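You operate a simulated robot arm through the tools that you are given. There is no shell and no other tool. Be economical: measure what you need, move in short steps, check, and stop when the job is done.

Carry out the task below with a simulated two-armed robot. There is one attempt and no reset: what you move stays moved.

JOB
Put one of the shade blocks from the long white bench on the rinse bench. Put the pot labelled "2" from the long white bench on top of the can labelled stone and the pot labelled "3" on the black drip tray. Put one of the wood blocks from the long white bench on top of the black stand. Fetch the cup with the green band and set it on the clear part of the panel counter. Take the purple rag and leave it on top of the grey stand. Press the save key three times. Open the door marked cloths. Any order will do. Set down upright: shade block, cup, wood block, cup with the green band.

It is judged by the outcome, as a careful person would: the job done as asked, and still so three seconds after it is handed in. It fails if anything else is knocked over, pushed out of place, dropped, spilled or broken. Flat cloth is picked up by pressing the open fingertips on it (5 to 10 N) and closing them slowly along it; thin cloth reads only 2 to 8 mm in the jaws.

ROBOT AND FRAMES
Two 7-joint arms with two-finger parallel grippers on one trunk, on a base that drives. Base frame: it is fixed to the floor where the robot stands at the start and does not move with it; the origin is under the middle of the robot, x ahead of it, y to its left, z up. Readings come in mm, rad, newtons and seconds.
The left shoulder is at the start at [30, 119, 1060], the right one opposite. With the tool pointing down near the work surface each hand reaches from about 280 to 680 mm from the robot's upright axis, wherever it stands, measured 20 degrees to its own side. Places, roughly: black drip tray (30x22x3 cm) [500, -1100, 900]; black stand [750, -1500, 1000]; can labelled stone [500, 0, 1000]; clear part of the panel counter (25x46 cm) [-1700, -4320, 900]; cup marked one, cup marked three, cup marked two [500, -500, 1000]; cup with the green band [750, -1750, 1000]; door marked cloths [700, -2400, 300]; grey stand [-2500, -1000, 1000]; purple rag (9x6x5 cm) [-1500, -4400, 900]; rinse bench [-1600, 2200, 800]; save key [-5100, -700, 900]; shade block [750, -500, 1000]; wood block [500, -1500, 1000]. Payload 3.43 kg a hand.
The tool frame of a hand sits at the grasp point between the pads (the TCP): z along the fingers, y along the line on which they close. The tips reach 30 mm beyond it. Largest opening 94 mm; finger width 28, thickness 10; the body of the gripper, 50 by 96 mm, starts 55 mm behind the TCP.
Orientation is told as [roll, pitch, yaw] about the base's x, y, z axes, in that order, counted from this pose: with the fingers straight down and closing along the base's y, the tool's x points along the base's -x, its y along +y and its z along -z.

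CONTROLS
- The arms move only by the tool send_rows. It takes "left_commands", "right_commands" or both (then of equal length, played together; a hand with none holds still); each is text: rows parted by semicolons, each of 7 numbers parted by spaces: the shift along the tool's x, y, z in mm, then the turn, a rotation vector about the tool's x, y, z in degrees, then the gripper command, from -1 (shut) to 1 (fully open), values between in proportion. In form: tx ty tz ax ay az jaw; .... A call has 1 to 10 rows; each row is the pose to reach, as a shift and turn from the pose commanded when the call began, along the tool's axes at that moment. Rows are played at 5 a second. More than 50 mm and 0.15 rad between two rows, or a gripper value outside its range, and nothing of the call is played. A pose out of reach is approached as far as the arm can. The call stops where the force on the tool passes 40 N (or 10 N more than at its start, if that is more) or the arm is blocked; 0.2 s more then pass. Each finger travels about 72 mm/s and halts on what it meets, pressing with about 43 N; the grip force reading is that of the motor and also rises with nothing between the fingers. The clock runs only during rows and for 0.2 s after the last one: add rows that repeat a pose to give the fingers time. The reply holds the time, the measured pose of the TCP, the force on the tool along the base axes, the opening and the grip force, in the units named above and with some noise, with the torque about the TCP (base axes, N m) and any sound that the robot's microphone picked up.
- Cameras (640 x 400 px; columns grow to the right, rows downward): "scene" is now at [29.7, -39, 1760.5]; the picture's right is [-0.53, -0.85, 0.00], its down [-0.69, 0.43, -0.58] and it looks along [0.49, -0.30, -0.82] (base axes); focal length 273 px, centre (320, 200). "left" rides on the left gripper at [76, -14, -102] in its tool frame; the picture's right is [0.18, 0.98, 0.00], its down [-0.75, 0.14, -0.64] and it looks along [-0.63, 0.12, 0.77] (tool axes); focal length 243 px, centre (320, 200). "right" rides on the right gripper at [76, 14, -103] in its tool frame; the picture's right is [-0.18, 0.98, 0.00], its down [-0.75, -0.14, -0.64] and it looks along [-0.63, -0.12, 0.77] (tool axes); focal length 243 px, centre (320, 200). There is no depth. A picture from a camera that has moved, and an enlarged one, comes with that camera's place and axes in the base frame and with its lens.
- grab_frame(camera): a new picture of that camera. It takes no simulated time.
- lift_body(by): slides the trunk up (or, below 0, down) by that many mm; the arms and the scene camera ride with it, the base frame stays. It gives what a move gives, with no picture.
- drive_base(legs): drives the robot by 1 to 6 legs, each [ahead, turn to the left] in mm and rad, along the robot's own axes; the way and the turn of a leg run together, so that a leg with both is an arc; at most 1500 mm and 3.142 rad a leg. The arms and the cameras ride along, it lands a little off, and it stops where it bumps. It gives what a move gives.
- pan_tilt(pan, tilt): turns the head with the scene camera to pan (to the left, within 2.496 rad either way) and tilt (down, from -0.506 to 1.204), counted from straight ahead of the robot. It gives what a move gives.
- enlarge(camera, box): a new picture of the part [left, top, right, bottom] of that camera's present view, enlarged. It takes no simulated time.
- hand_in(): hands the job in; it is judged then, once.

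Go step by step. Nothing tells you exact positions but the pictures and the camera data: compare them with the known pose of the tool, close in by small moves and look again before you grip or let go. The budget is 207 turns and 190 pictures, counting those below and the enlarged ones. Unless the task says otherwise, let go and move clear before handing in, and close with one line.

The tools are called as name(argument=value, ...) on one line, values as JSON. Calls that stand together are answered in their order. send_rows: Moves the arms, as the interface text tells. Its arguments: {"type":"object","properties":{"left_commands":{"type":"string"},"right_commands":{"type":"string"}},"required":[]} The other tools are called the same way: lift_body (by) slides the trunk up or down; drive_base (legs) drives the base; pan_tilt (pan, tilt) turns the head that bears the scene camera; grab_frame (camera) takes a picture; enlarge (camera, box) takes an enlarged picture of a part of a camera's view; hand_in () hands the job in.

At the start:

```text
time_s: 0.0
left_ee_pos: [429.8, -27.3, 1247.8]
left_tcp_rot: [0.0, 0.0, 0.0]
left_force: [-0.1, -0.5, -0.2]
left_moment: [0.02, 0.01, -0.01]
left_gripper_width: 93.9
left_grip_force: 0.0
right_ee_pos: [322.2, -334.1, 1243.4]
right_tcp_rot: [-0.001, 0.002, 0.0]
right_force: [-0.7, 0.2, -0.1]
right_moment: [-0.02, 0.01, 0.01]
right_gripper_width: 94.0
right_grip_force: 0.1
trunk travel left (down, up): [-325.0, 85.0]
robot x, y, heading: [1.0, -0.3, -0.001]
head pan, tilt: [-0.555, 0.953]
```

scene: 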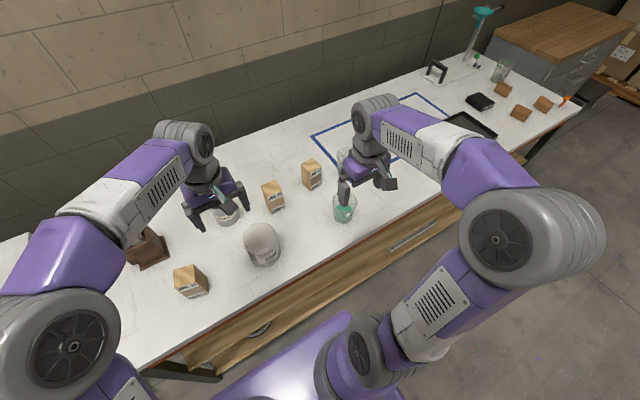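
right: 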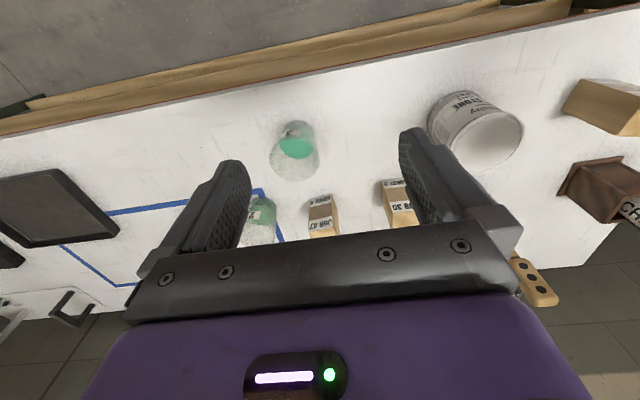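
left: 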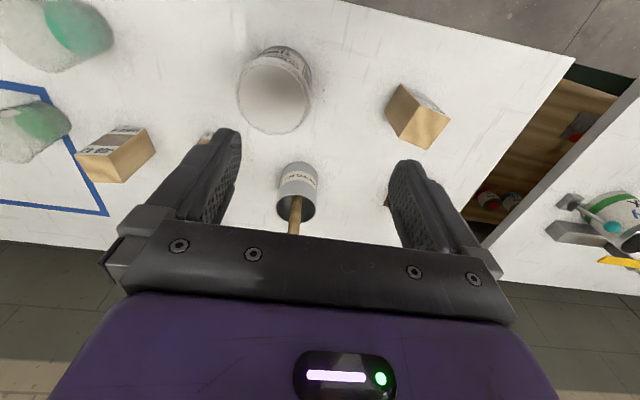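

I see the long white bench with blocks, cups and a can in front of me. I'll look closer at the scene from several pans first.

enlarge(camera="scene", box=[100, 100, 420, 300])

enlarge(camera="scene", box=[380, 0, 640, 160])

enlarge(camera="right", box=[240, 60, 640, 310])

```text
2.00 times, centred on (260, 200) of scene
camera zoom: at [29.7, -39.0, 1760.5], right [-0.53, -0.85, 0.0], down [-0.69, 0.43, -0.58], along [0.49, -0.3, -0.82], focal length 546 px, centre (440, 200)
```

zoom: 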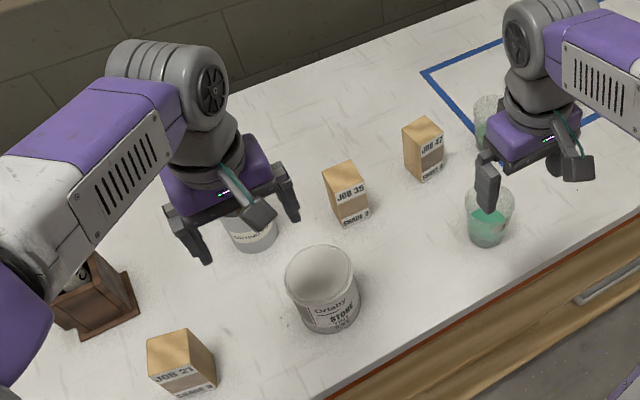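

```text
2.46 times, centred on (510, 80) of scene
camera zoom: at [29.7, -39.0, 1760.5], right [-0.53, -0.85, 0.0], down [-0.69, 0.43, -0.58], along [0.49, -0.3, -0.82], focal length 672 px, centre (-148, 495)
```

zoom: 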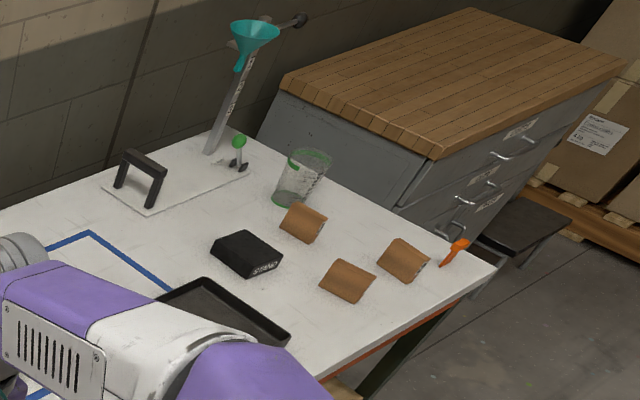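

```text
1.60 times, centred on (440, 185) of right
camera zoom: at [246.9, -319.4, 1345.6], right [0.18, 0.98, 0.0], down [0.75, -0.14, 0.64], along [0.63, -0.12, -0.77], focal length 388 px, centre (128, 224)
```

zoom: 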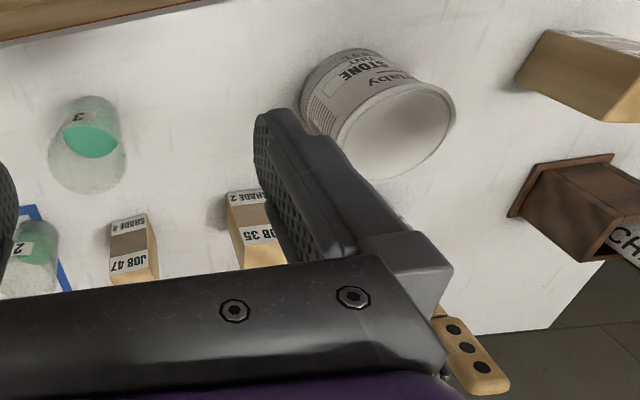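

The pots "1/2/3" look like small cups holding green liquid, with three shade blocks and the stone can nearby. Let me look further around with the head.

pan_tilt(pan=-1.2, tilt=0.55)

grab_frame(camera="scene")

pan_tilt(pan=2.4, tilt=0.35)

grab_frame(camera="scene")

pan_tilt(pan=-2.45, tilt=0.35)

grab_frame(camera="scene")

```text
time_s: 1.0
left_ee_pos: [428.8, -26.8, 1245.9]
left_tcp_rot: [0.001, 0.001, 0.0]
left_force: [0.4, 0.1, 0.3]
left_moment: [0.02, 0.02, 0.01]
left_gripper_width: 94.3
left_grip_force: 0.1
right_ee_pos: [321.4, -334.9, 1242.8]
right_tcp_rot: [0.001, 0.001, 0.0]
right_force: [0.0, -0.5, 0.3]
right_moment: [-0.01, -0.05, 0.01]
right_gripper_width: 94.0
right_grip_force: 0.1
trunk travel left (down, up): [-325.0, 85.0]
robot x, y, heading: [1.5, 1.4, 0.001]
head pan, tilt: [-1.201, 0.55]
```

```text
183 pictures are left
camera scene: at [0.7, -84.5, 1793.7], right [-0.93, -0.36, 0.0], down [-0.19, 0.49, -0.85], along [0.31, -0.79, -0.52], focal length 273 px, centre (320, 200)
```

scene: 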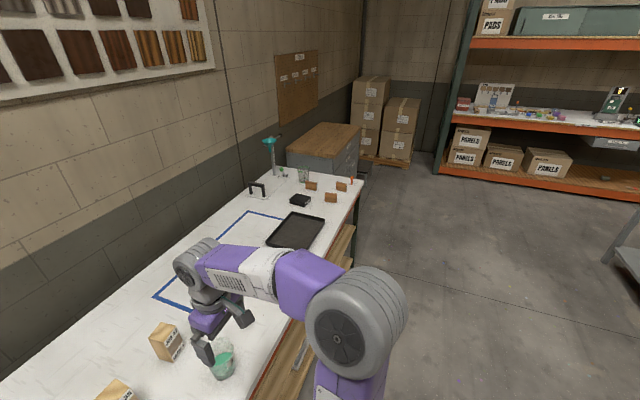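

```text
time_s: 4.0
left_ee_pos: [429.0, -25.9, 1246.3]
left_tcp_rot: [-0.001, 0.0, 0.0]
left_force: [-0.5, 0.2, -0.1]
left_moment: [0.01, 0.01, -0.01]
left_gripper_width: 94.2
left_grip_force: 0.2
right_ee_pos: [321.7, -335.5, 1242.9]
right_tcp_rot: [-0.001, 0.001, -0.001]
right_force: [-0.4, -1.2, 0.3]
right_moment: [-0.01, 0.03, 0.0]
right_gripper_width: 94.3
right_grip_force: 0.1
trunk travel left (down, up): [-325.0, 85.0]
robot x, y, heading: [0.3, -0.4, 0.001]
head pan, tilt: [2.4, 0.351]
```

```text
182 pictures are left
camera scene: at [-100.5, 62.1, 1812.0], right [0.68, 0.74, 0.0], down [0.25, -0.23, -0.94], along [-0.69, 0.63, -0.34], focal length 273 px, centre (320, 200)
```

scene: 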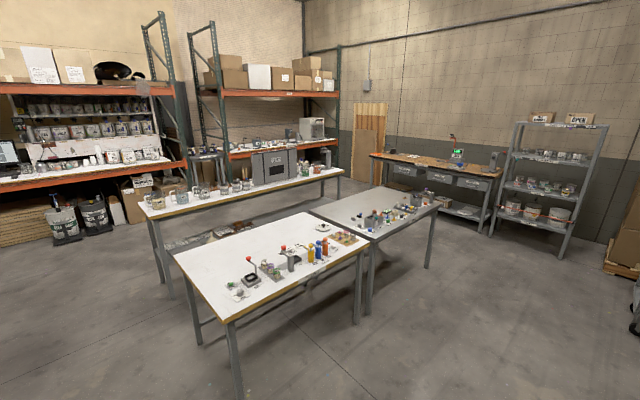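

```text
time_s: 7.9
left_ee_pos: [428.3, -27.8, 1245.7]
left_tcp_rot: [0.0, -0.002, 0.0]
left_force: [0.5, 1.0, -0.2]
left_moment: [0.02, 0.02, 0.0]
left_gripper_width: 93.9
left_grip_force: 0.0
right_ee_pos: [321.5, -335.1, 1243.7]
right_tcp_rot: [0.001, 0.0, 0.0]
right_force: [0.0, 0.1, 0.2]
right_moment: [-0.01, -0.02, 0.03]
right_gripper_width: 93.8
right_grip_force: 0.0
trunk travel left (down, up): [-325.0, 85.0]
robot x, y, heading: [-2.3, 5.9, -0.0]
head pan, tilt: [-2.45, 0.351]
```

```text
181 pictures are left
camera scene: at [-103.6, -60.2, 1812.0], right [-0.64, 0.77, 0.0], down [0.26, 0.22, -0.94], along [-0.72, -0.6, -0.34], focal length 273 px, centre (320, 200)
```

scene: 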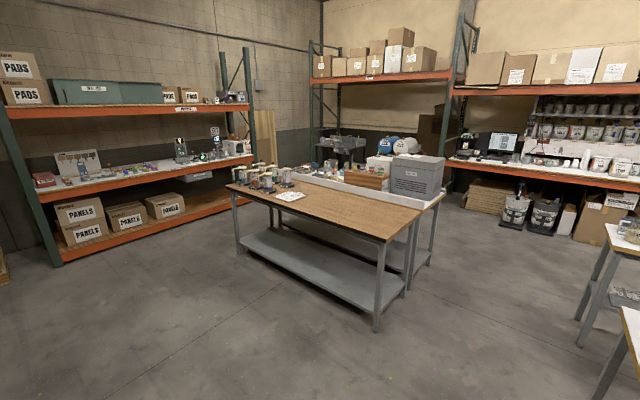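

The rinse bench is the grey table behind left, the panel counter a rack shelf far behind right, grey stand on the table behind. I'll start with the front bench: move the right hand down between the can and cup 3 to find the bench height.

send_rows(right_commands="-40 40 0 0 0 0 -1; -80 80 0 0 0 0 -1; -105 105 30 0 0 0 -1; -105 105 75 0 0 0 -1; -105 105 120 0 0 0 -1; -105 105 165 0 0 0 -1; -105 105 210 0 0 0 -1; -105 105 250 0 0 0 -1; -105 105 280 0 0 0 -1")

grab_frame(camera="right")

pan_tilt(pan=-0.6, tilt=0.95)

grab_frame(camera="scene")

```text
refused: row 1 steps farther than a row can; nothing moved
```

```text
180 pictures are left
camera right: at [246.9, -319.4, 1345.6], right [0.18, 0.98, 0.0], down [0.75, -0.14, 0.64], along [0.63, -0.12, -0.77], focal length 243 px, centre (320, 200)
```

right: 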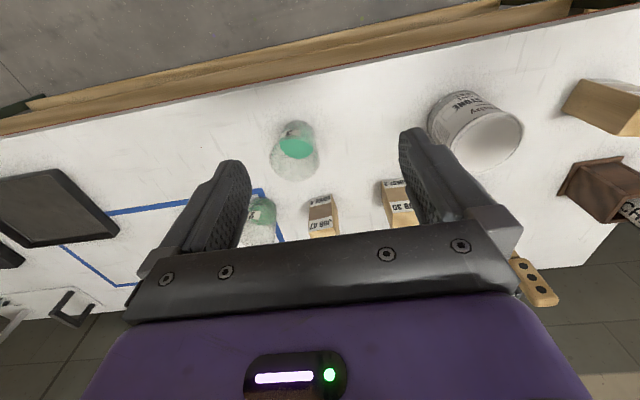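

```text
time_s: 9.7
left_ee_pos: [428.5, -27.0, 1247.3]
left_tcp_rot: [0.0, -0.001, -0.001]
left_force: [0.5, -0.1, 0.8]
left_moment: [0.0, -0.03, 0.0]
left_gripper_width: 94.0
left_grip_force: 0.0
right_ee_pos: [321.2, -336.2, 1243.6]
right_tcp_rot: [0.0, 0.0, 0.001]
right_force: [-0.2, -0.6, -0.6]
right_moment: [0.01, 0.0, -0.01]
right_gripper_width: 94.0
right_grip_force: 0.1
trunk travel left (down, up): [-325.0, 85.0]
robot x, y, heading: [3.4, 3.1, 0.005]
head pan, tilt: [-0.6, 0.949]
```

```text
179 pictures are left
camera scene: at [28.1, -41.9, 1760.8], right [-0.57, -0.82, 0.0], down [-0.67, 0.46, -0.58], along [0.48, -0.33, -0.81], focal length 273 px, centre (320, 200)
```

scene: 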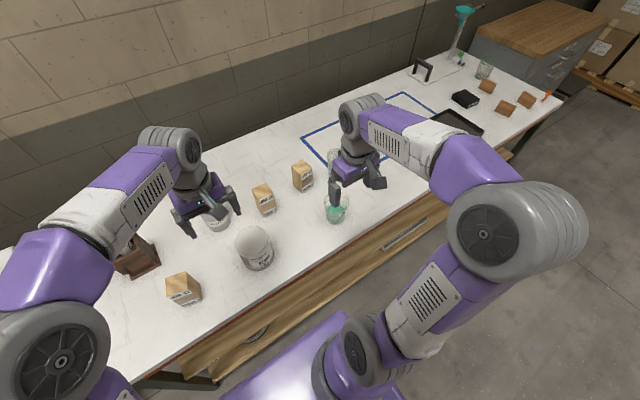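

Refused for step size (norm over 50); I'll resend with shorter steps.

send_rows(right_commands="-34 34 0 0 0 0 -1; -68 68 0 0 0 0 -1; -102 102 0 0 0 0 -1; -105 105 48 0 0 0 -1; -105 105 96 0 0 0 -1; -105 105 144 0 0 0 -1; -105 105 192 0 0 0 -1; -105 105 240 0 0 0 -1; -105 105 270 0 0 0 -1")

grab_frame(camera="right")

grab_frame(camera="scene")

```text
time_s: 11.7
left_ee_pos: [429.9, -26.6, 1247.0]
left_tcp_rot: [-0.001, 0.0, 0.0]
left_force: [-0.2, -1.5, 1.3]
left_moment: [0.0, 0.02, -0.01]
left_gripper_width: 94.0
left_grip_force: 0.0
right_ee_pos: [428.2, -231.1, 970.6]
right_tcp_rot: [-0.001, -0.001, -0.001]
right_force: [0.4, -0.4, 0.0]
right_moment: [0.03, 0.0, 0.0]
right_gripper_width: 0.0
right_grip_force: 33.1
trunk travel left (down, up): [-325.0, 85.0]
robot x, y, heading: [3.5, 3.5, -0.001]
head pan, tilt: [-0.6, 0.949]
```

```text
178 pictures are left
camera right: at [353.0, -215.8, 1073.3], right [0.18, 0.98, 0.0], down [0.75, -0.14, 0.64], along [0.63, -0.12, -0.77], focal length 243 px, centre (320, 200)
```

right: 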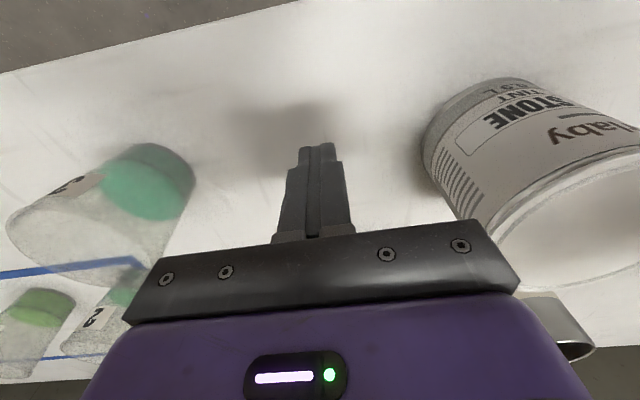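

```text
177 pictures are left
camera scene: at [28.5, -41.9, 1760.8], right [-0.56, -0.83, 0.0], down [-0.67, 0.46, -0.58], along [0.48, -0.33, -0.81], focal length 273 px, centre (320, 200)
```

scene: 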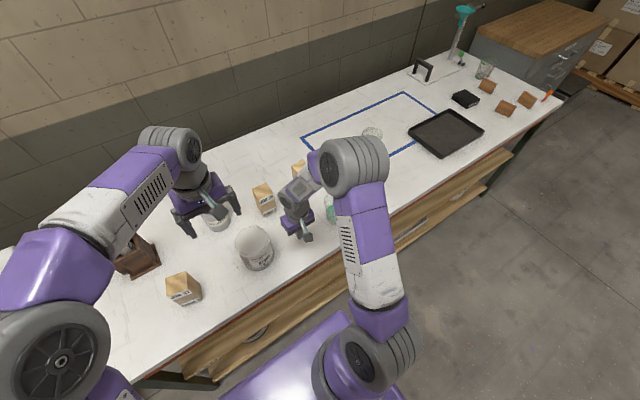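

The way below the hand is clear; I'll descend until contact.

send_rows(right_commands="0 0 20 0 0 0 -1; 0 0 40 0 0 0 -1; 0 0 50 0 0 0 -1; 0 0 60 0 0 0 -1; 0 0 70 0 0 0 -1; 0 0 80 0 0 0 -1; 0 0 90 0 0 0 -1; 0 0 100 0 0 0 -1")

grab_frame(camera="right")

```text
time_s: 13.3
left_ee_pos: [427.9, -27.0, 1248.3]
left_tcp_rot: [-0.001, -0.001, -0.001]
left_force: [0.4, 0.7, -0.1]
left_moment: [0.01, 0.02, -0.01]
left_gripper_width: 94.1
left_grip_force: 0.0
right_ee_pos: [425.2, -228.1, 891.4]
right_tcp_rot: [-0.001, 0.001, -0.003]
right_force: [-12.6, 2.3, 21.4]
right_moment: [0.09, 0.03, -0.01]
right_gripper_width: 0.0
right_grip_force: 33.1
trunk travel left (down, up): [-325.0, 85.0]
robot x, y, heading: [1.8, -2.6, -0.001]
head pan, tilt: [-0.6, 0.949]
stopped in row 8 (right hand): the force on the tool passed its limit at 54 N (the readings are from after the stop); the commanded pose is now the measured one
```

```text
176 pictures are left
camera right: at [350.8, -213.2, 992.6], right [0.19, 0.98, 0.0], down [0.75, -0.14, 0.64], along [0.63, -0.12, -0.77], focal length 243 px, centre (320, 200)
```

right: 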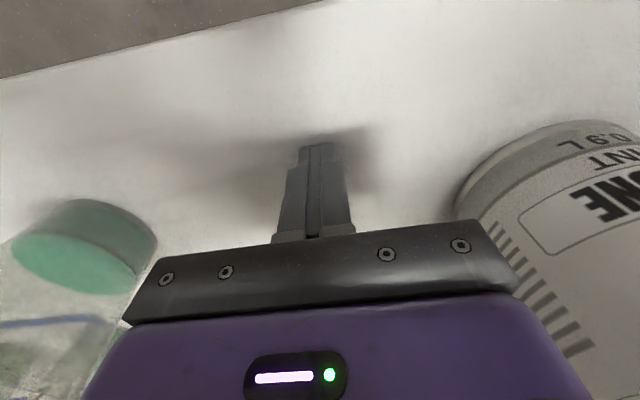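

Bench top is at z≈862. I'll raise the hand and take a close look at can and cups.

send_rows(right_commands="0 0 -48 0 0 0 1; 0 0 -96 0 0 0 1; 0 0 -144 0 0 0 1; 0 40 -170 0 0 0 1; 0 80 -185 0 0 0 1; 0 115 -185 0 0 0 1")

grab_frame(camera="right")

enlarge(camera="scene", box=[150, 130, 406, 290])

```text
time_s: 14.7
left_ee_pos: [428.6, -24.1, 1245.6]
left_tcp_rot: [0.007, 0.004, 0.0]
left_force: [-8.8, 17.5, 1.3]
left_moment: [-0.5, -0.16, -0.45]
left_gripper_width: 84.4
left_grip_force: 0.1
right_ee_pos: [427.4, -117.4, 1074.3]
right_tcp_rot: [-0.005, -0.002, -0.009]
right_force: [0.2, 0.3, 0.0]
right_moment: [0.0, -0.01, 0.0]
right_gripper_width: 93.9
right_grip_force: 0.0
trunk travel left (down, up): [-325.0, 85.0]
robot x, y, heading: [-1.9, -2.1, 0.002]
head pan, tilt: [-0.6, 0.949]
```

```text
175 pictures are left
camera right: at [353.4, -101.0, 1176.0], right [0.19, 0.98, 0.0], down [0.75, -0.15, 0.64], along [0.63, -0.13, -0.77], focal length 243 px, centre (320, 200)
```

right: 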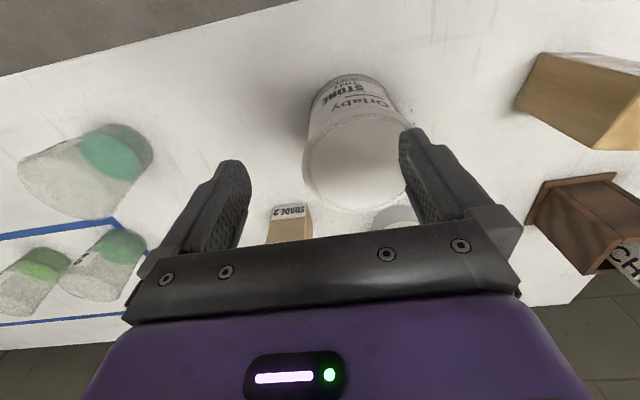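

```text
2.50 times, centred on (278, 210) of scene
camera zoom: at [28.3, -40.8, 1760.8], right [-0.57, -0.82, 0.0], down [-0.67, 0.46, -0.58], along [0.48, -0.33, -0.81], focal length 683 px, centre (425, 175)
```

zoom: 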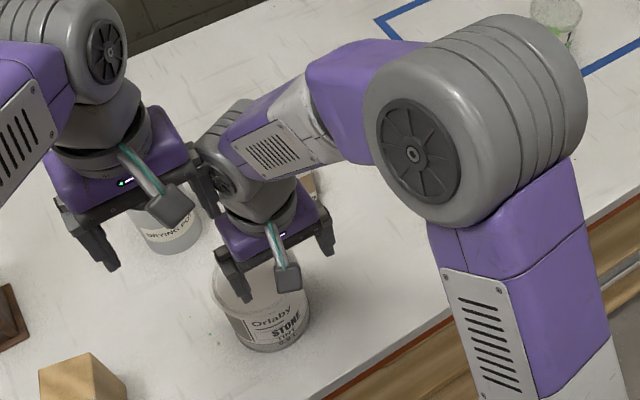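

The right arm is touching the left gripper; I'll move the left hand away to the left. The can top looks like a flat recessed lid.

send_rows(left_commands="0 45 0 0 0 0 1; 0 90 0 0 0 0 1; 0 135 0 0 0 0 1; 30 170 0 0 0 0 1; 60 200 0 0 0 0 1; 100 210 0 0 0 0 1")

enlarge(camera="right", box=[0, 60, 448, 340])

grab_frame(camera="scene")

```text
time_s: 16.1
left_ee_pos: [328.4, 180.4, 1247.1]
left_tcp_rot: [0.0, -0.002, 0.0]
left_force: [-0.1, 0.6, 0.1]
left_moment: [-0.01, 0.02, 0.01]
left_gripper_width: 93.8
left_grip_force: 0.1
right_ee_pos: [426.2, -114.6, 1074.3]
right_tcp_rot: [-0.003, -0.003, -0.001]
right_force: [0.8, -0.3, 0.5]
right_moment: [0.03, -0.02, -0.04]
right_gripper_width: 94.0
right_grip_force: 0.2
trunk travel left (down, up): [-325.0, 85.0]
robot x, y, heading: [2.2, -0.4, 0.001]
head pan, tilt: [-0.6, 0.949]
```

```text
1.43 times, centred on (224, 200) of right
camera zoom: at [350.8, -99.6, 1176.6], right [0.18, 0.98, 0.0], down [0.75, -0.14, 0.64], along [0.63, -0.12, -0.76], focal length 347 px, centre (457, 200)
```

zoom: 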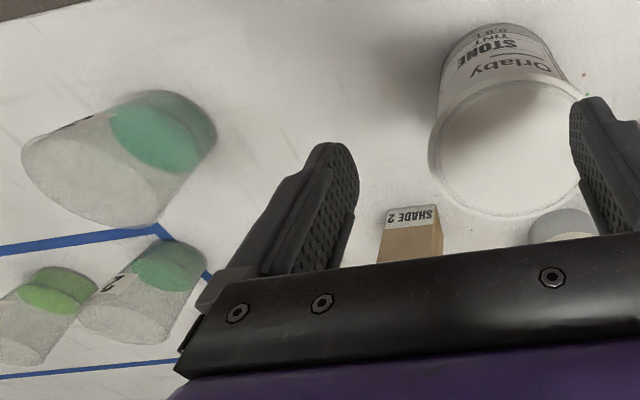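

```text
172 pictures are left
camera scene: at [25.5, -41.5, 1760.9], right [-0.57, -0.82, 0.0], down [-0.67, 0.46, -0.58], along [0.48, -0.33, -0.81], focal length 273 px, centre (320, 200)
```

scene: 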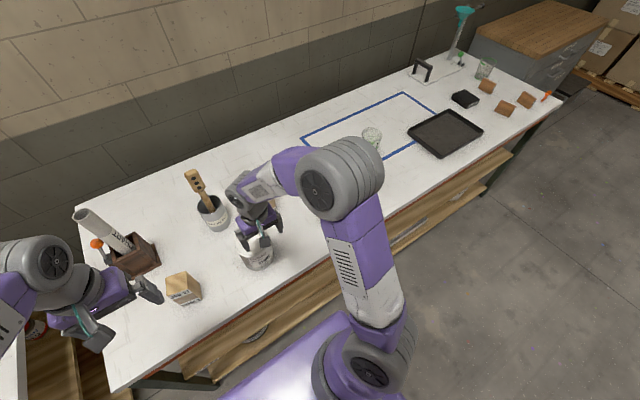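

Can is at about (462,-89), cup 3 at (455,-405), cup 2 about (630,-530). I'll retract the right hand and shift the robot ~370 mm to the right so that cup 2 and the can are both in reach.

send_rows(right_commands="0 0 -45 0 0 0 1; 0 0 -90 0 0 0 1; 0 -20 -130 0 0 0 1; 30 -50 -160 0 0 0 1; 60 -85 -170 0 0 0 1; 80 -120 -170 0 0 0 1; 100 -160 -170 0 0 0 1")

drive_base(legs=[[0, -1.571], [370, 0], [0, 1.571]])

grab_frame(camera="scene")

grab_frame(camera="right")

```text
refused: row 4 steps farther than a row can; nothing moved
```

```text
time_s: 26.1
left_ee_pos: [334.4, -220.1, 1246.4]
left_tcp_rot: [0.002, 0.001, -0.038]
left_force: [0.0, 0.2, -0.2]
left_moment: [-0.02, -0.02, 0.01]
left_gripper_width: 94.0
left_grip_force: 0.1
right_ee_pos: [420.3, -518.7, 1073.7]
right_tcp_rot: [-0.002, -0.001, -0.04]
right_force: [0.3, 0.1, 0.2]
right_moment: [-0.01, 0.04, -0.03]
right_gripper_width: 94.1
right_grip_force: 0.2
trunk travel left (down, up): [-325.0, 85.0]
robot x, y, heading: [-0.2, -388.9, -0.038]
head pan, tilt: [-0.6, 0.949]
```

```text
171 pictures are left
camera scene: at [23.3, -430.3, 1760.8], right [-0.6, -0.8, 0.0], down [-0.65, 0.49, -0.58], along [0.47, -0.35, -0.81], focal length 273 px, centre (320, 200)
```

scene: 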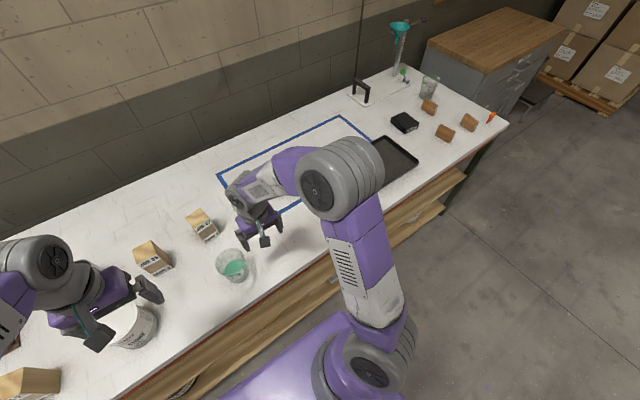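

```text
170 pictures are left
camera right: at [345.2, -500.6, 1176.0], right [0.22, 0.97, 0.0], down [0.75, -0.17, 0.64], along [0.63, -0.14, -0.77], focal length 243 px, centre (320, 200)
```

right: 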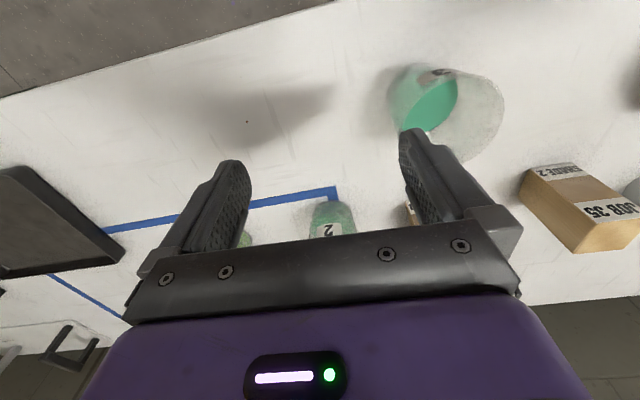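

The base moved fine (I'll keep dependent moves apart from now on). Next I move the right hand over cup 2 at about (617,-543).

send_rows(right_commands="-45 -4 0 0 0 0 1; -90 -8 0 0 0 0 1; -135 -12 0 0 0 0 1; -170 -16 0 0 0 0 1; -180 -16 10 0 0 0 1")

grab_frame(camera="right")

grab_frame(camera="scene")

```text
time_s: 27.3
left_ee_pos: [333.7, -221.3, 1247.3]
left_tcp_rot: [-0.001, 0.001, -0.039]
left_force: [0.0, 0.0, 0.4]
left_moment: [-0.02, 0.0, -0.02]
left_gripper_width: 94.1
left_grip_force: 0.1
right_ee_pos: [597.4, -544.3, 1063.1]
right_tcp_rot: [-0.003, 0.001, -0.038]
right_force: [-0.5, 0.3, -0.1]
right_moment: [-0.01, 0.02, 0.01]
right_gripper_width: 93.9
right_grip_force: 0.0
trunk travel left (down, up): [-325.0, 85.0]
robot x, y, heading: [-2.8, -388.4, -0.038]
head pan, tilt: [-0.6, 0.949]
```

```text
169 pictures are left
camera right: at [522.8, -525.7, 1166.3], right [0.22, 0.98, 0.0], down [0.75, -0.17, 0.64], along [0.63, -0.14, -0.77], focal length 243 px, centre (320, 200)
```

right: 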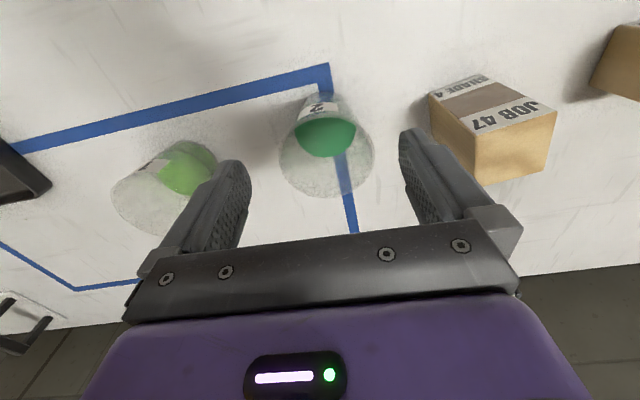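

```text
168 pictures are left
camera scene: at [23.2, -430.5, 1760.8], right [-0.6, -0.8, 0.0], down [-0.65, 0.49, -0.58], along [0.47, -0.35, -0.81], focal length 273 px, centre (320, 200)
```

scene: 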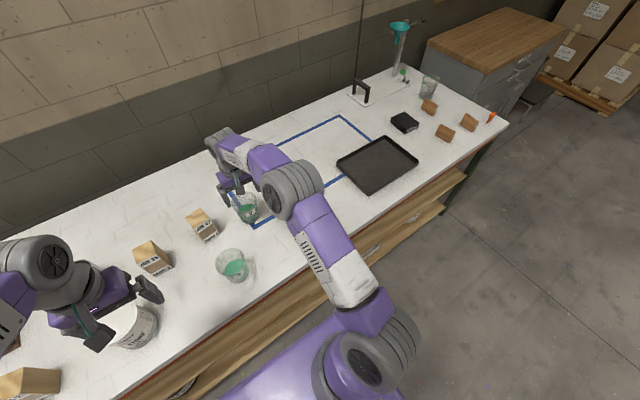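

Cup 2 lies about (633,-547). I zoom to measure the mouth diameter relative to the gripper opening.

enlarge(camera="right", box=[220, 60, 460, 210])

enlarge(camera="scene", box=[190, 180, 350, 280])

```text
2.67 times, centred on (340, 135) of right
camera zoom: at [522.8, -525.7, 1166.3], right [0.22, 0.98, 0.0], down [0.75, -0.17, 0.64], along [0.63, -0.14, -0.77], focal length 647 px, centre (267, 373)
```

zoom: 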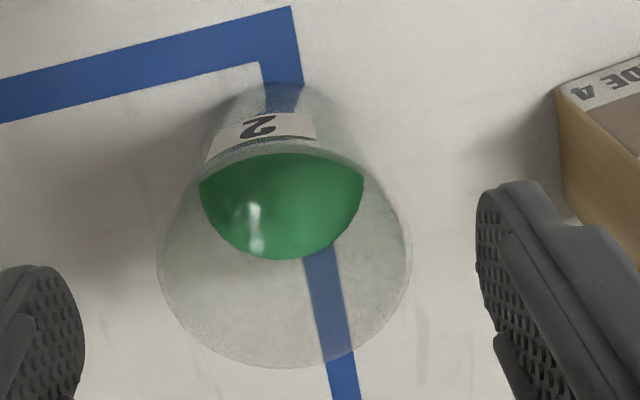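

```text
4.00 times, centred on (270, 230) of scene
camera zoom: at [23.2, -430.5, 1760.8], right [-0.6, -0.8, 0.0], down [-0.65, 0.49, -0.58], along [0.47, -0.35, -0.81], focal length 1092 px, centre (520, 80)
```

zoom: 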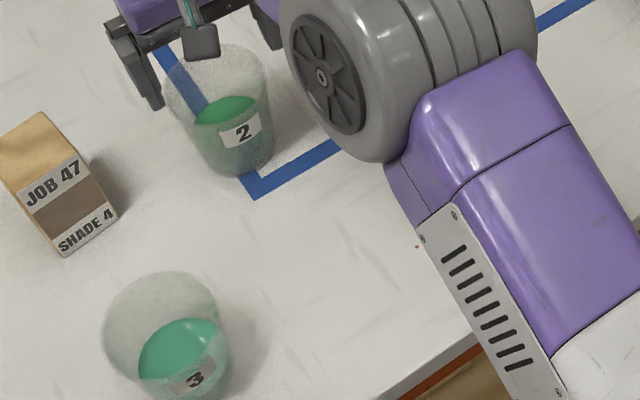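

Cup 2: base dia ~61, mouth ~86 at z≈972, centre about (633,-546). A straight-down grasp is too tight, so I'll pull back and pitch the hand 60° for a side grasp lower on the cup.

send_rows(right_commands="14 0 0 0 -7.5 0 1; 28 0 0 0 -15 0 1; 42 0 0 0 -22.5 0 1; 56 0 0 0 -30 0 1; 70 0 0 0 -37.5 0 1; 84 0 0 0 -45 0 1; 98 0 0 0 -52.5 0 1; 112 0 0 0 -60 0 1; 112 0 0 0 -60 0 1")

grab_frame(camera="right")

grab_frame(camera="scene")

```text
time_s: 29.3
left_ee_pos: [334.6, -220.9, 1246.4]
left_tcp_rot: [0.0, 0.0, -0.038]
left_force: [0.8, -0.4, 0.3]
left_moment: [0.02, 0.07, -0.01]
left_gripper_width: 94.0
left_grip_force: 0.0
right_ee_pos: [487.3, -538.7, 1062.5]
right_tcp_rot: [-0.005, -1.051, -0.036]
right_force: [0.2, 0.3, 0.0]
right_moment: [0.05, -0.02, 0.01]
right_gripper_width: 94.1
right_grip_force: 0.1
trunk travel left (down, up): [-325.0, 85.0]
robot x, y, heading: [-0.5, -387.0, -0.035]
head pan, tilt: [-0.6, 0.949]
```

```text
165 pictures are left
camera right: at [362.1, -517.8, 1047.3], right [0.13, 0.98, 0.16], down [-0.19, -0.13, 0.97], along [0.97, -0.16, 0.17], focal length 243 px, centre (320, 200)
```

right: 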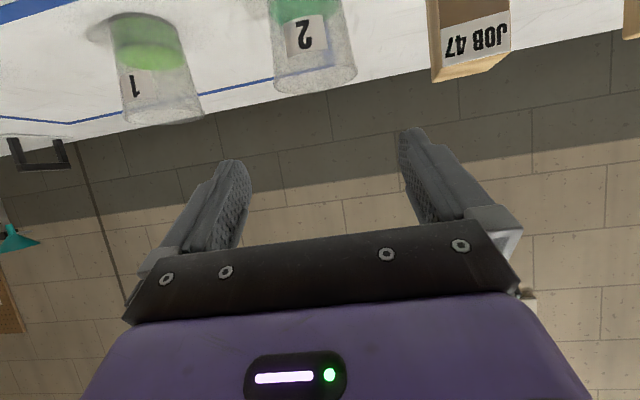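

```text
164 pictures are left
camera scene: at [23.4, -430.5, 1760.8], right [-0.6, -0.8, 0.0], down [-0.65, 0.49, -0.58], along [0.47, -0.35, -0.81], focal length 273 px, centre (320, 200)
```

scene: 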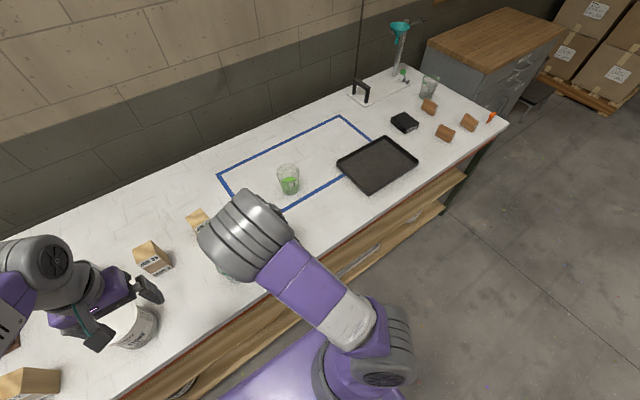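

Hand pitched well. Now I descend to grasp height (z≈917) short of the cup, and look.

send_rows(right_commands="42 -2 24 0 0 0 1; 84 -3 48 0 0 0 1; 110 -4 63 0 0 0 1; 127 -4 73 0 0 0 1")

grab_frame(camera="right")

enlarge(camera="scene", box=[140, 150, 400, 312])

```text
time_s: 30.3
left_ee_pos: [333.7, -220.4, 1247.6]
left_tcp_rot: [-0.001, -0.001, -0.039]
left_force: [-0.1, -0.4, -0.6]
left_moment: [0.03, -0.03, -0.03]
left_gripper_width: 94.2
left_grip_force: 0.0
right_ee_pos: [487.2, -539.0, 917.4]
right_tcp_rot: [-0.003, -1.048, -0.04]
right_force: [-0.1, -0.1, 0.3]
right_moment: [0.0, -0.01, 0.01]
right_gripper_width: 93.8
right_grip_force: 0.1
trunk travel left (down, up): [-325.0, 85.0]
robot x, y, heading: [-1.4, -384.6, -0.042]
head pan, tilt: [-0.6, 0.949]
```

```text
163 pictures are left
camera right: at [361.7, -519.6, 901.1], right [0.13, 0.98, 0.16], down [-0.19, -0.13, 0.97], along [0.97, -0.16, 0.17], focal length 243 px, centre (320, 200)
```

right: 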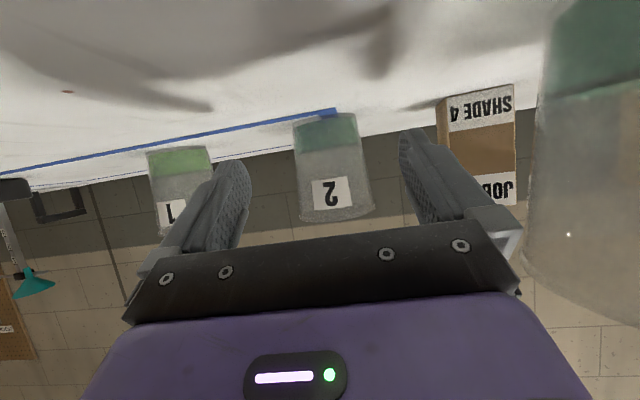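

```text
2.46 times, centred on (270, 231) of scene
camera zoom: at [23.8, -430.6, 1760.8], right [-0.6, -0.8, 0.0], down [-0.65, 0.49, -0.58], along [0.47, -0.35, -0.81], focal length 672 px, centre (443, 124)
```

zoom: 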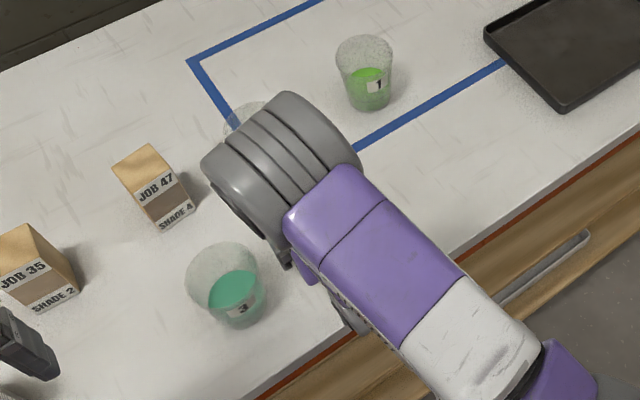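

Cup 2 is centred along the approach line. I advance to x≈621 and then check before closing.

send_rows(right_commands="-20 0 35 0 0 0 1; -40 0 70 0 0 0 1; -55 0 96 0 0 0 1; -66.5 0 116 0 0 0 1; -66.5 0 116 0 0 0 1")

grab_frame(camera="right")

```text
time_s: 31.5
left_ee_pos: [334.0, -219.3, 1247.5]
left_tcp_rot: [0.0, -0.001, -0.038]
left_force: [0.7, 0.4, -0.7]
left_moment: [0.0, 0.01, 0.04]
left_gripper_width: 94.0
left_grip_force: 0.0
right_ee_pos: [618.7, -546.6, 916.8]
right_tcp_rot: [-0.003, -1.049, -0.038]
right_force: [0.1, 0.2, -0.2]
right_moment: [0.01, -0.03, 0.03]
right_gripper_width: 93.7
right_grip_force: 0.1
trunk travel left (down, up): [-325.0, 85.0]
robot x, y, heading: [-5.8, -392.2, -0.036]
head pan, tilt: [-0.6, 0.949]
```

```text
161 pictures are left
camera right: at [494.8, -525.9, 901.7], right [0.13, 0.98, 0.16], down [-0.19, -0.13, 0.97], along [0.97, -0.16, 0.17], focal length 243 px, centre (320, 200)
```

right: 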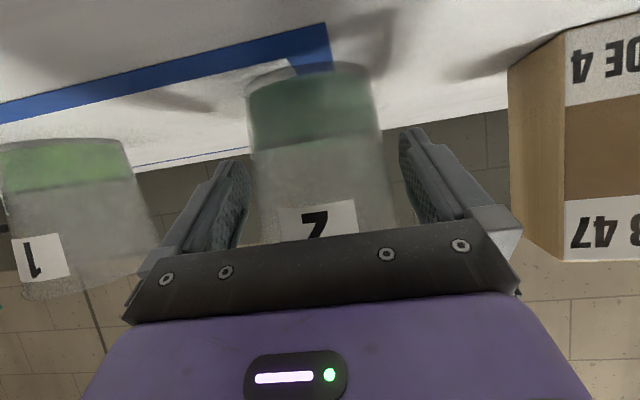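

Cup is between the fingers. I close gradually.

send_rows(right_commands="0 0 0 0 0 0 0.75; 0 0 0 0 0 0 0.6; 0 0 0 0 0 0 0.5; 0 0 0 0 0 0 0.4; 0 0 0 0 0 0 0.2; 0 0 0 0 0 0 0; 0 0 0 0 0 0 0")

```text
time_s: 33.1
left_ee_pos: [334.5, -220.3, 1246.4]
left_tcp_rot: [0.0, 0.0, -0.038]
left_force: [0.3, -0.5, 1.1]
left_moment: [0.0, -0.01, -0.05]
left_gripper_width: 94.0
left_grip_force: 0.0
right_ee_pos: [619.3, -547.5, 916.4]
right_tcp_rot: [-0.004, -1.049, -0.036]
right_force: [1.0, 0.1, -0.2]
right_moment: [0.01, -0.09, -0.05]
right_gripper_width: 83.0
right_grip_force: 43.3
trunk travel left (down, up): [-325.0, 85.0]
robot x, y, heading: [-2.4, -387.9, -0.037]
head pan, tilt: [-0.6, 0.949]
```

Gripped at 83 mm. Lift 60 mm and check.

send_rows(right_commands="-17 0 -10 0 0 0 0; -35 0 -20 0 0 0 0; -52 0 -30 0 0 0 0; -52 0 -30 0 0 0 0")

grab_frame(camera="right")

grab_frame(camera="scene")

```text
time_s: 34.1
left_ee_pos: [334.3, -220.9, 1246.4]
left_tcp_rot: [0.0, -0.001, -0.039]
left_force: [0.5, -0.9, -0.9]
left_moment: [-0.02, -0.01, -0.01]
left_gripper_width: 93.9
left_grip_force: 0.0
right_ee_pos: [618.8, -546.6, 976.5]
right_tcp_rot: [-0.002, -1.047, -0.037]
right_force: [-0.1, -0.5, -1.4]
right_moment: [-0.01, 0.0, 0.0]
right_gripper_width: 83.1
right_grip_force: 43.1
trunk travel left (down, up): [-325.0, 85.0]
robot x, y, heading: [-1.3, -391.3, -0.039]
head pan, tilt: [-0.6, 0.949]
```

```text
160 pictures are left
camera right: at [493.9, -526.6, 962.2], right [0.13, 0.98, 0.16], down [-0.19, -0.13, 0.97], along [0.97, -0.16, 0.16], focal length 243 px, centre (320, 200)
```

right: 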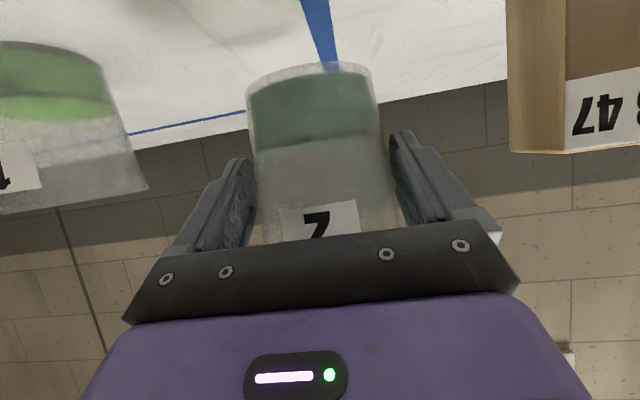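

```text
159 pictures are left
camera scene: at [23.8, -430.4, 1760.8], right [-0.6, -0.8, 0.0], down [-0.65, 0.49, -0.58], along [0.47, -0.35, -0.81], focal length 273 px, centre (320, 200)
```

scene: 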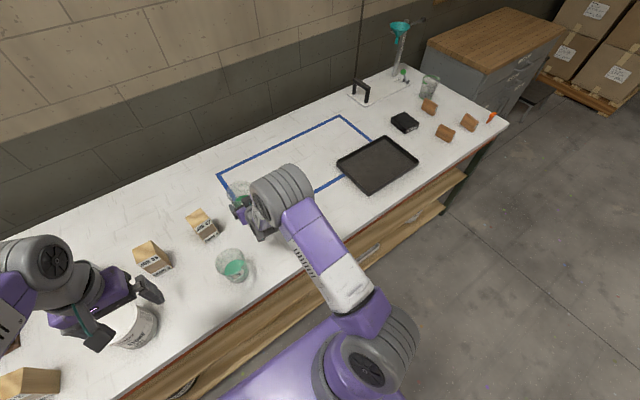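

Cup 2 is held upright. I'll lift it higher, pull back slightly, then turn the base left so the can lies in front of the right arm.

send_rows(right_commands="-39 0 -22 0 0 0 0; -78 0 -45 0 0 0 0; -117 0 -67 0 0 0 0; -94 0 -106 0 0 0 0; -72 0 -145 0 0 0 0; -72 0 -145 0 0 0 0")

drive_base(legs=[[0, 0.88]])

grab_frame(camera="right")

grab_frame(camera="scene")

```text
time_s: 35.5
left_ee_pos: [334.8, -219.2, 1247.2]
left_tcp_rot: [0.0, 0.001, -0.039]
left_force: [0.9, 0.6, -0.2]
left_moment: [-0.01, 0.02, 0.0]
left_gripper_width: 93.9
left_grip_force: 0.0
right_ee_pos: [529.4, -542.8, 1111.1]
right_tcp_rot: [-0.003, -1.049, -0.036]
right_force: [0.2, -0.3, -1.4]
right_moment: [-0.01, 0.02, -0.03]
right_gripper_width: 82.8
right_grip_force: 43.5
trunk travel left (down, up): [-325.0, 85.0]
robot x, y, heading: [-0.8, -389.8, -0.039]
head pan, tilt: [-0.6, 0.949]
```

```text
time_s: 38.2
left_ee_pos: [79.3, -21.9, 1246.8]
left_tcp_rot: [-0.001, 0.0, 0.849]
left_force: [0.6, -0.1, -0.6]
left_moment: [0.02, -0.01, -0.01]
left_gripper_width: 93.8
left_grip_force: 0.0
right_ee_pos: [454.1, -71.6, 1110.3]
right_tcp_rot: [-0.003, -1.047, 0.853]
right_force: [-0.1, 0.3, -0.2]
right_moment: [-0.02, 0.02, 0.01]
right_gripper_width: 83.1
right_grip_force: 43.3
trunk travel left (down, up): [-325.0, 85.0]
robot x, y, heading: [0.5, -390.4, 0.848]
head pan, tilt: [-0.6, 0.949]
```

```text
158 pictures are left
camera right: at [360.1, -156.9, 1096.2], right [-0.68, 0.72, 0.16], down [-0.01, -0.23, 0.97], along [0.74, 0.66, 0.16], focal length 243 px, centre (320, 200)
```

right: 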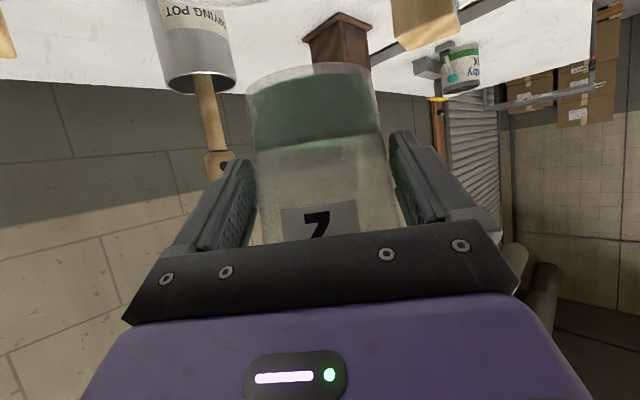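

```text
157 pictures are left
camera scene: at [45.6, -392.7, 1760.8], right [0.25, -0.97, 0.0], down [-0.79, -0.2, -0.58], along [0.56, 0.14, -0.81], focal length 273 px, centre (320, 200)
```

scene: 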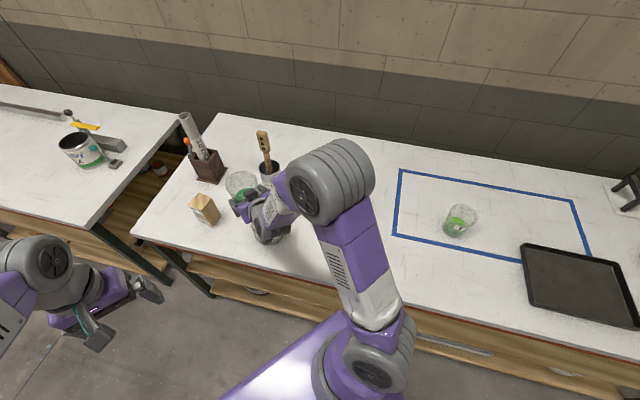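

The can is hidden behind the hand. I shift the hand sideways to the right and take a look at the can before placing.

send_rows(right_commands="0 -45 0 0 0 0 0; 0 -90 0 0 0 0 0; 0 -135 0 0 0 0 0; 0 -135 0 0 0 0 0")

enlarge(camera="scene", box=[180, 140, 436, 300])

```text
time_s: 39.2
left_ee_pos: [78.8, -20.3, 1246.5]
left_tcp_rot: [0.0, -0.001, 0.85]
left_force: [0.4, 0.8, 0.2]
left_moment: [-0.05, 0.0, 0.01]
left_gripper_width: 94.2
left_grip_force: 0.0
right_ee_pos: [551.1, -158.3, 1113.2]
right_tcp_rot: [-0.006, -1.05, 0.852]
right_force: [-0.1, -1.7, -1.8]
right_moment: [-0.05, 0.06, -0.03]
right_gripper_width: 82.5
right_grip_force: 42.9
trunk travel left (down, up): [-325.0, 85.0]
robot x, y, heading: [-2.6, -391.3, 0.851]
head pan, tilt: [-0.6, 0.949]
```

```text
2.50 times, centred on (308, 220) of scene
camera zoom: at [45.0, -391.8, 1760.8], right [0.25, -0.97, 0.0], down [-0.79, -0.2, -0.58], along [0.56, 0.14, -0.81], focal length 683 px, centre (350, 150)
```

zoom: 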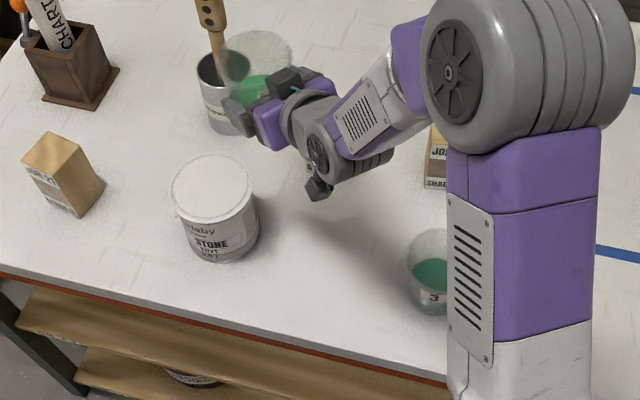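

The can has a flat lid, centre about (478,-87), top z≈972. I move the cup over it to about 13 mm above.

send_rows(right_commands="2 45 -3 0 0 0 0; 4 90 -6 0 0 0 0; 4.2 101.5 -7.3 0 0 0 0; 36 101.5 11 0 0 0 0; 67.5 101.5 29 0 0 0 0; 67.5 101.5 29 0 0 0 0")

enlarge(camera="scene", box=[180, 140, 436, 300])

grab_frame(camera="right")

```text
time_s: 40.6
left_ee_pos: [80.2, -21.4, 1247.4]
left_tcp_rot: [0.0, -0.001, 0.849]
left_force: [-0.4, 0.6, 0.8]
left_moment: [0.02, 0.01, -0.02]
left_gripper_width: 93.7
left_grip_force: 0.0
right_ee_pos: [471.9, -99.7, 1039.7]
right_tcp_rot: [-0.003, -1.053, 0.852]
right_force: [0.3, 1.0, 16.0]
right_moment: [-0.1, 0.07, -0.05]
right_gripper_width: 82.4
right_grip_force: 42.7
trunk travel left (down, up): [-325.0, 85.0]
robot x, y, heading: [-3.0, -386.1, 0.843]
head pan, tilt: [-0.6, 0.949]
```

```text
2.50 times, centred on (308, 220) of scene
camera zoom: at [44.7, -393.3, 1761.0], right [0.25, -0.97, 0.0], down [-0.79, -0.2, -0.58], along [0.56, 0.14, -0.81], focal length 683 px, centre (350, 150)
```

zoom: 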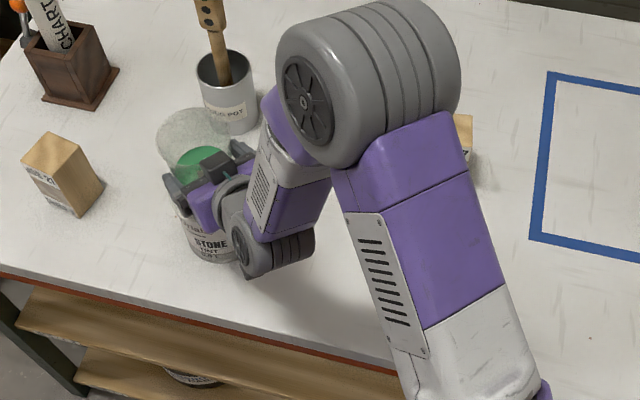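

```text
154 pictures are left
camera right: at [378.1, -183.7, 1024.0], right [-0.68, 0.72, 0.16], down [-0.02, -0.23, 0.97], along [0.74, 0.66, 0.17], focal length 243 px, centre (320, 200)
```

right: 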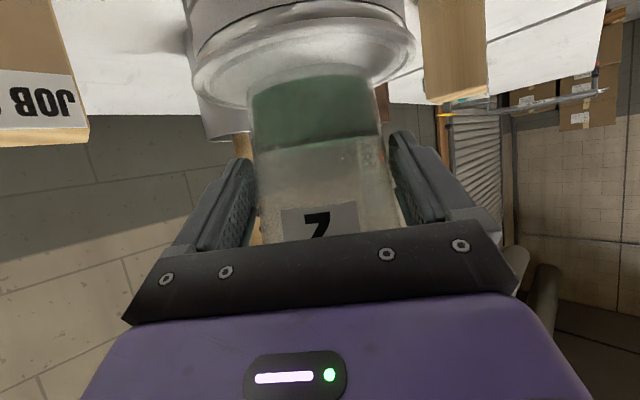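

The cup is touching the lid (top at z≈985), but sits about 14 mm too far forward. I lift slightly, shift back, and lower again.

send_rows(right_commands="-10.4 0 -6 0 0 0 0; -10.4 0 -6 0 0 0 0; -3.4 -5 -18 0 0 0 0; -3.4 -5 -18 0 0 0 0; 2 -5 -15 0 0 0 0; 2 -5 -15 0 0 0 0")

grab_frame(camera="right")

enlarge(camera="scene", box=[220, 170, 316, 230])

```text
time_s: 42.0
left_ee_pos: [80.3, -20.6, 1246.5]
left_tcp_rot: [0.0, 0.001, 0.848]
left_force: [-1.1, -0.7, -0.3]
left_moment: [0.01, 0.02, 0.01]
left_gripper_width: 94.1
left_grip_force: 0.1
right_ee_pos: [466.3, -115.2, 1043.2]
right_tcp_rot: [-0.003, -1.049, 0.853]
right_force: [-0.6, 0.9, -1.4]
right_moment: [-0.03, 0.02, 0.0]
right_gripper_width: 82.5
right_grip_force: 43.0
trunk travel left (down, up): [-325.0, 85.0]
robot x, y, heading: [-3.6, -386.1, 0.849]
head pan, tilt: [-0.6, 0.949]
```

```text
153 pictures are left
camera right: at [373.4, -198.5, 1028.5], right [-0.68, 0.72, 0.16], down [-0.01, -0.23, 0.97], along [0.74, 0.66, 0.16], focal length 243 px, centre (320, 200)
```

right: 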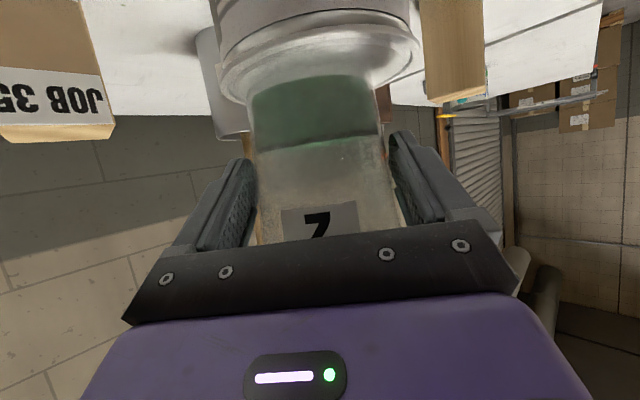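

```text
6.67 times, centred on (268, 200) of scene
camera zoom: at [45.6, -392.9, 1760.8], right [0.25, -0.97, 0.0], down [-0.79, -0.2, -0.58], along [0.56, 0.14, -0.81], focal length 1820 px, centre (667, 200)
```

zoom: 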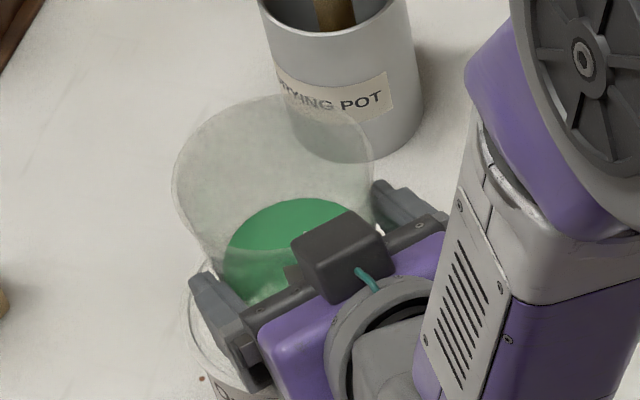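

Two estimates of the cup's position over the lid disagree; I zoom the hand camera at the contact area to settle it.

enlarge(camera="right", box=[200, 10, 440, 160])

```text
2.67 times, centred on (320, 85) of right
camera zoom: at [373.4, -198.5, 1028.5], right [-0.68, 0.72, 0.16], down [-0.01, -0.23, 0.97], along [0.74, 0.66, 0.16], focal length 647 px, centre (320, 507)
```

zoom: 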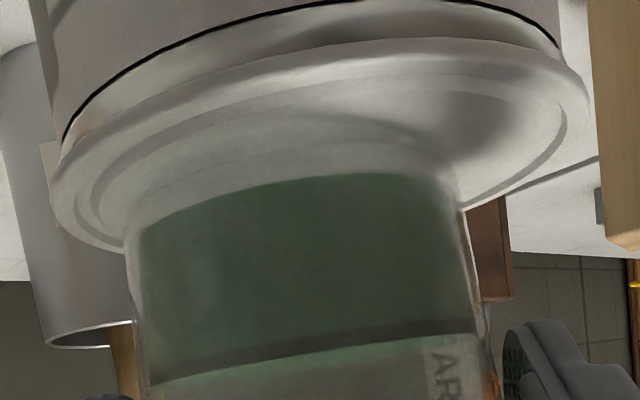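

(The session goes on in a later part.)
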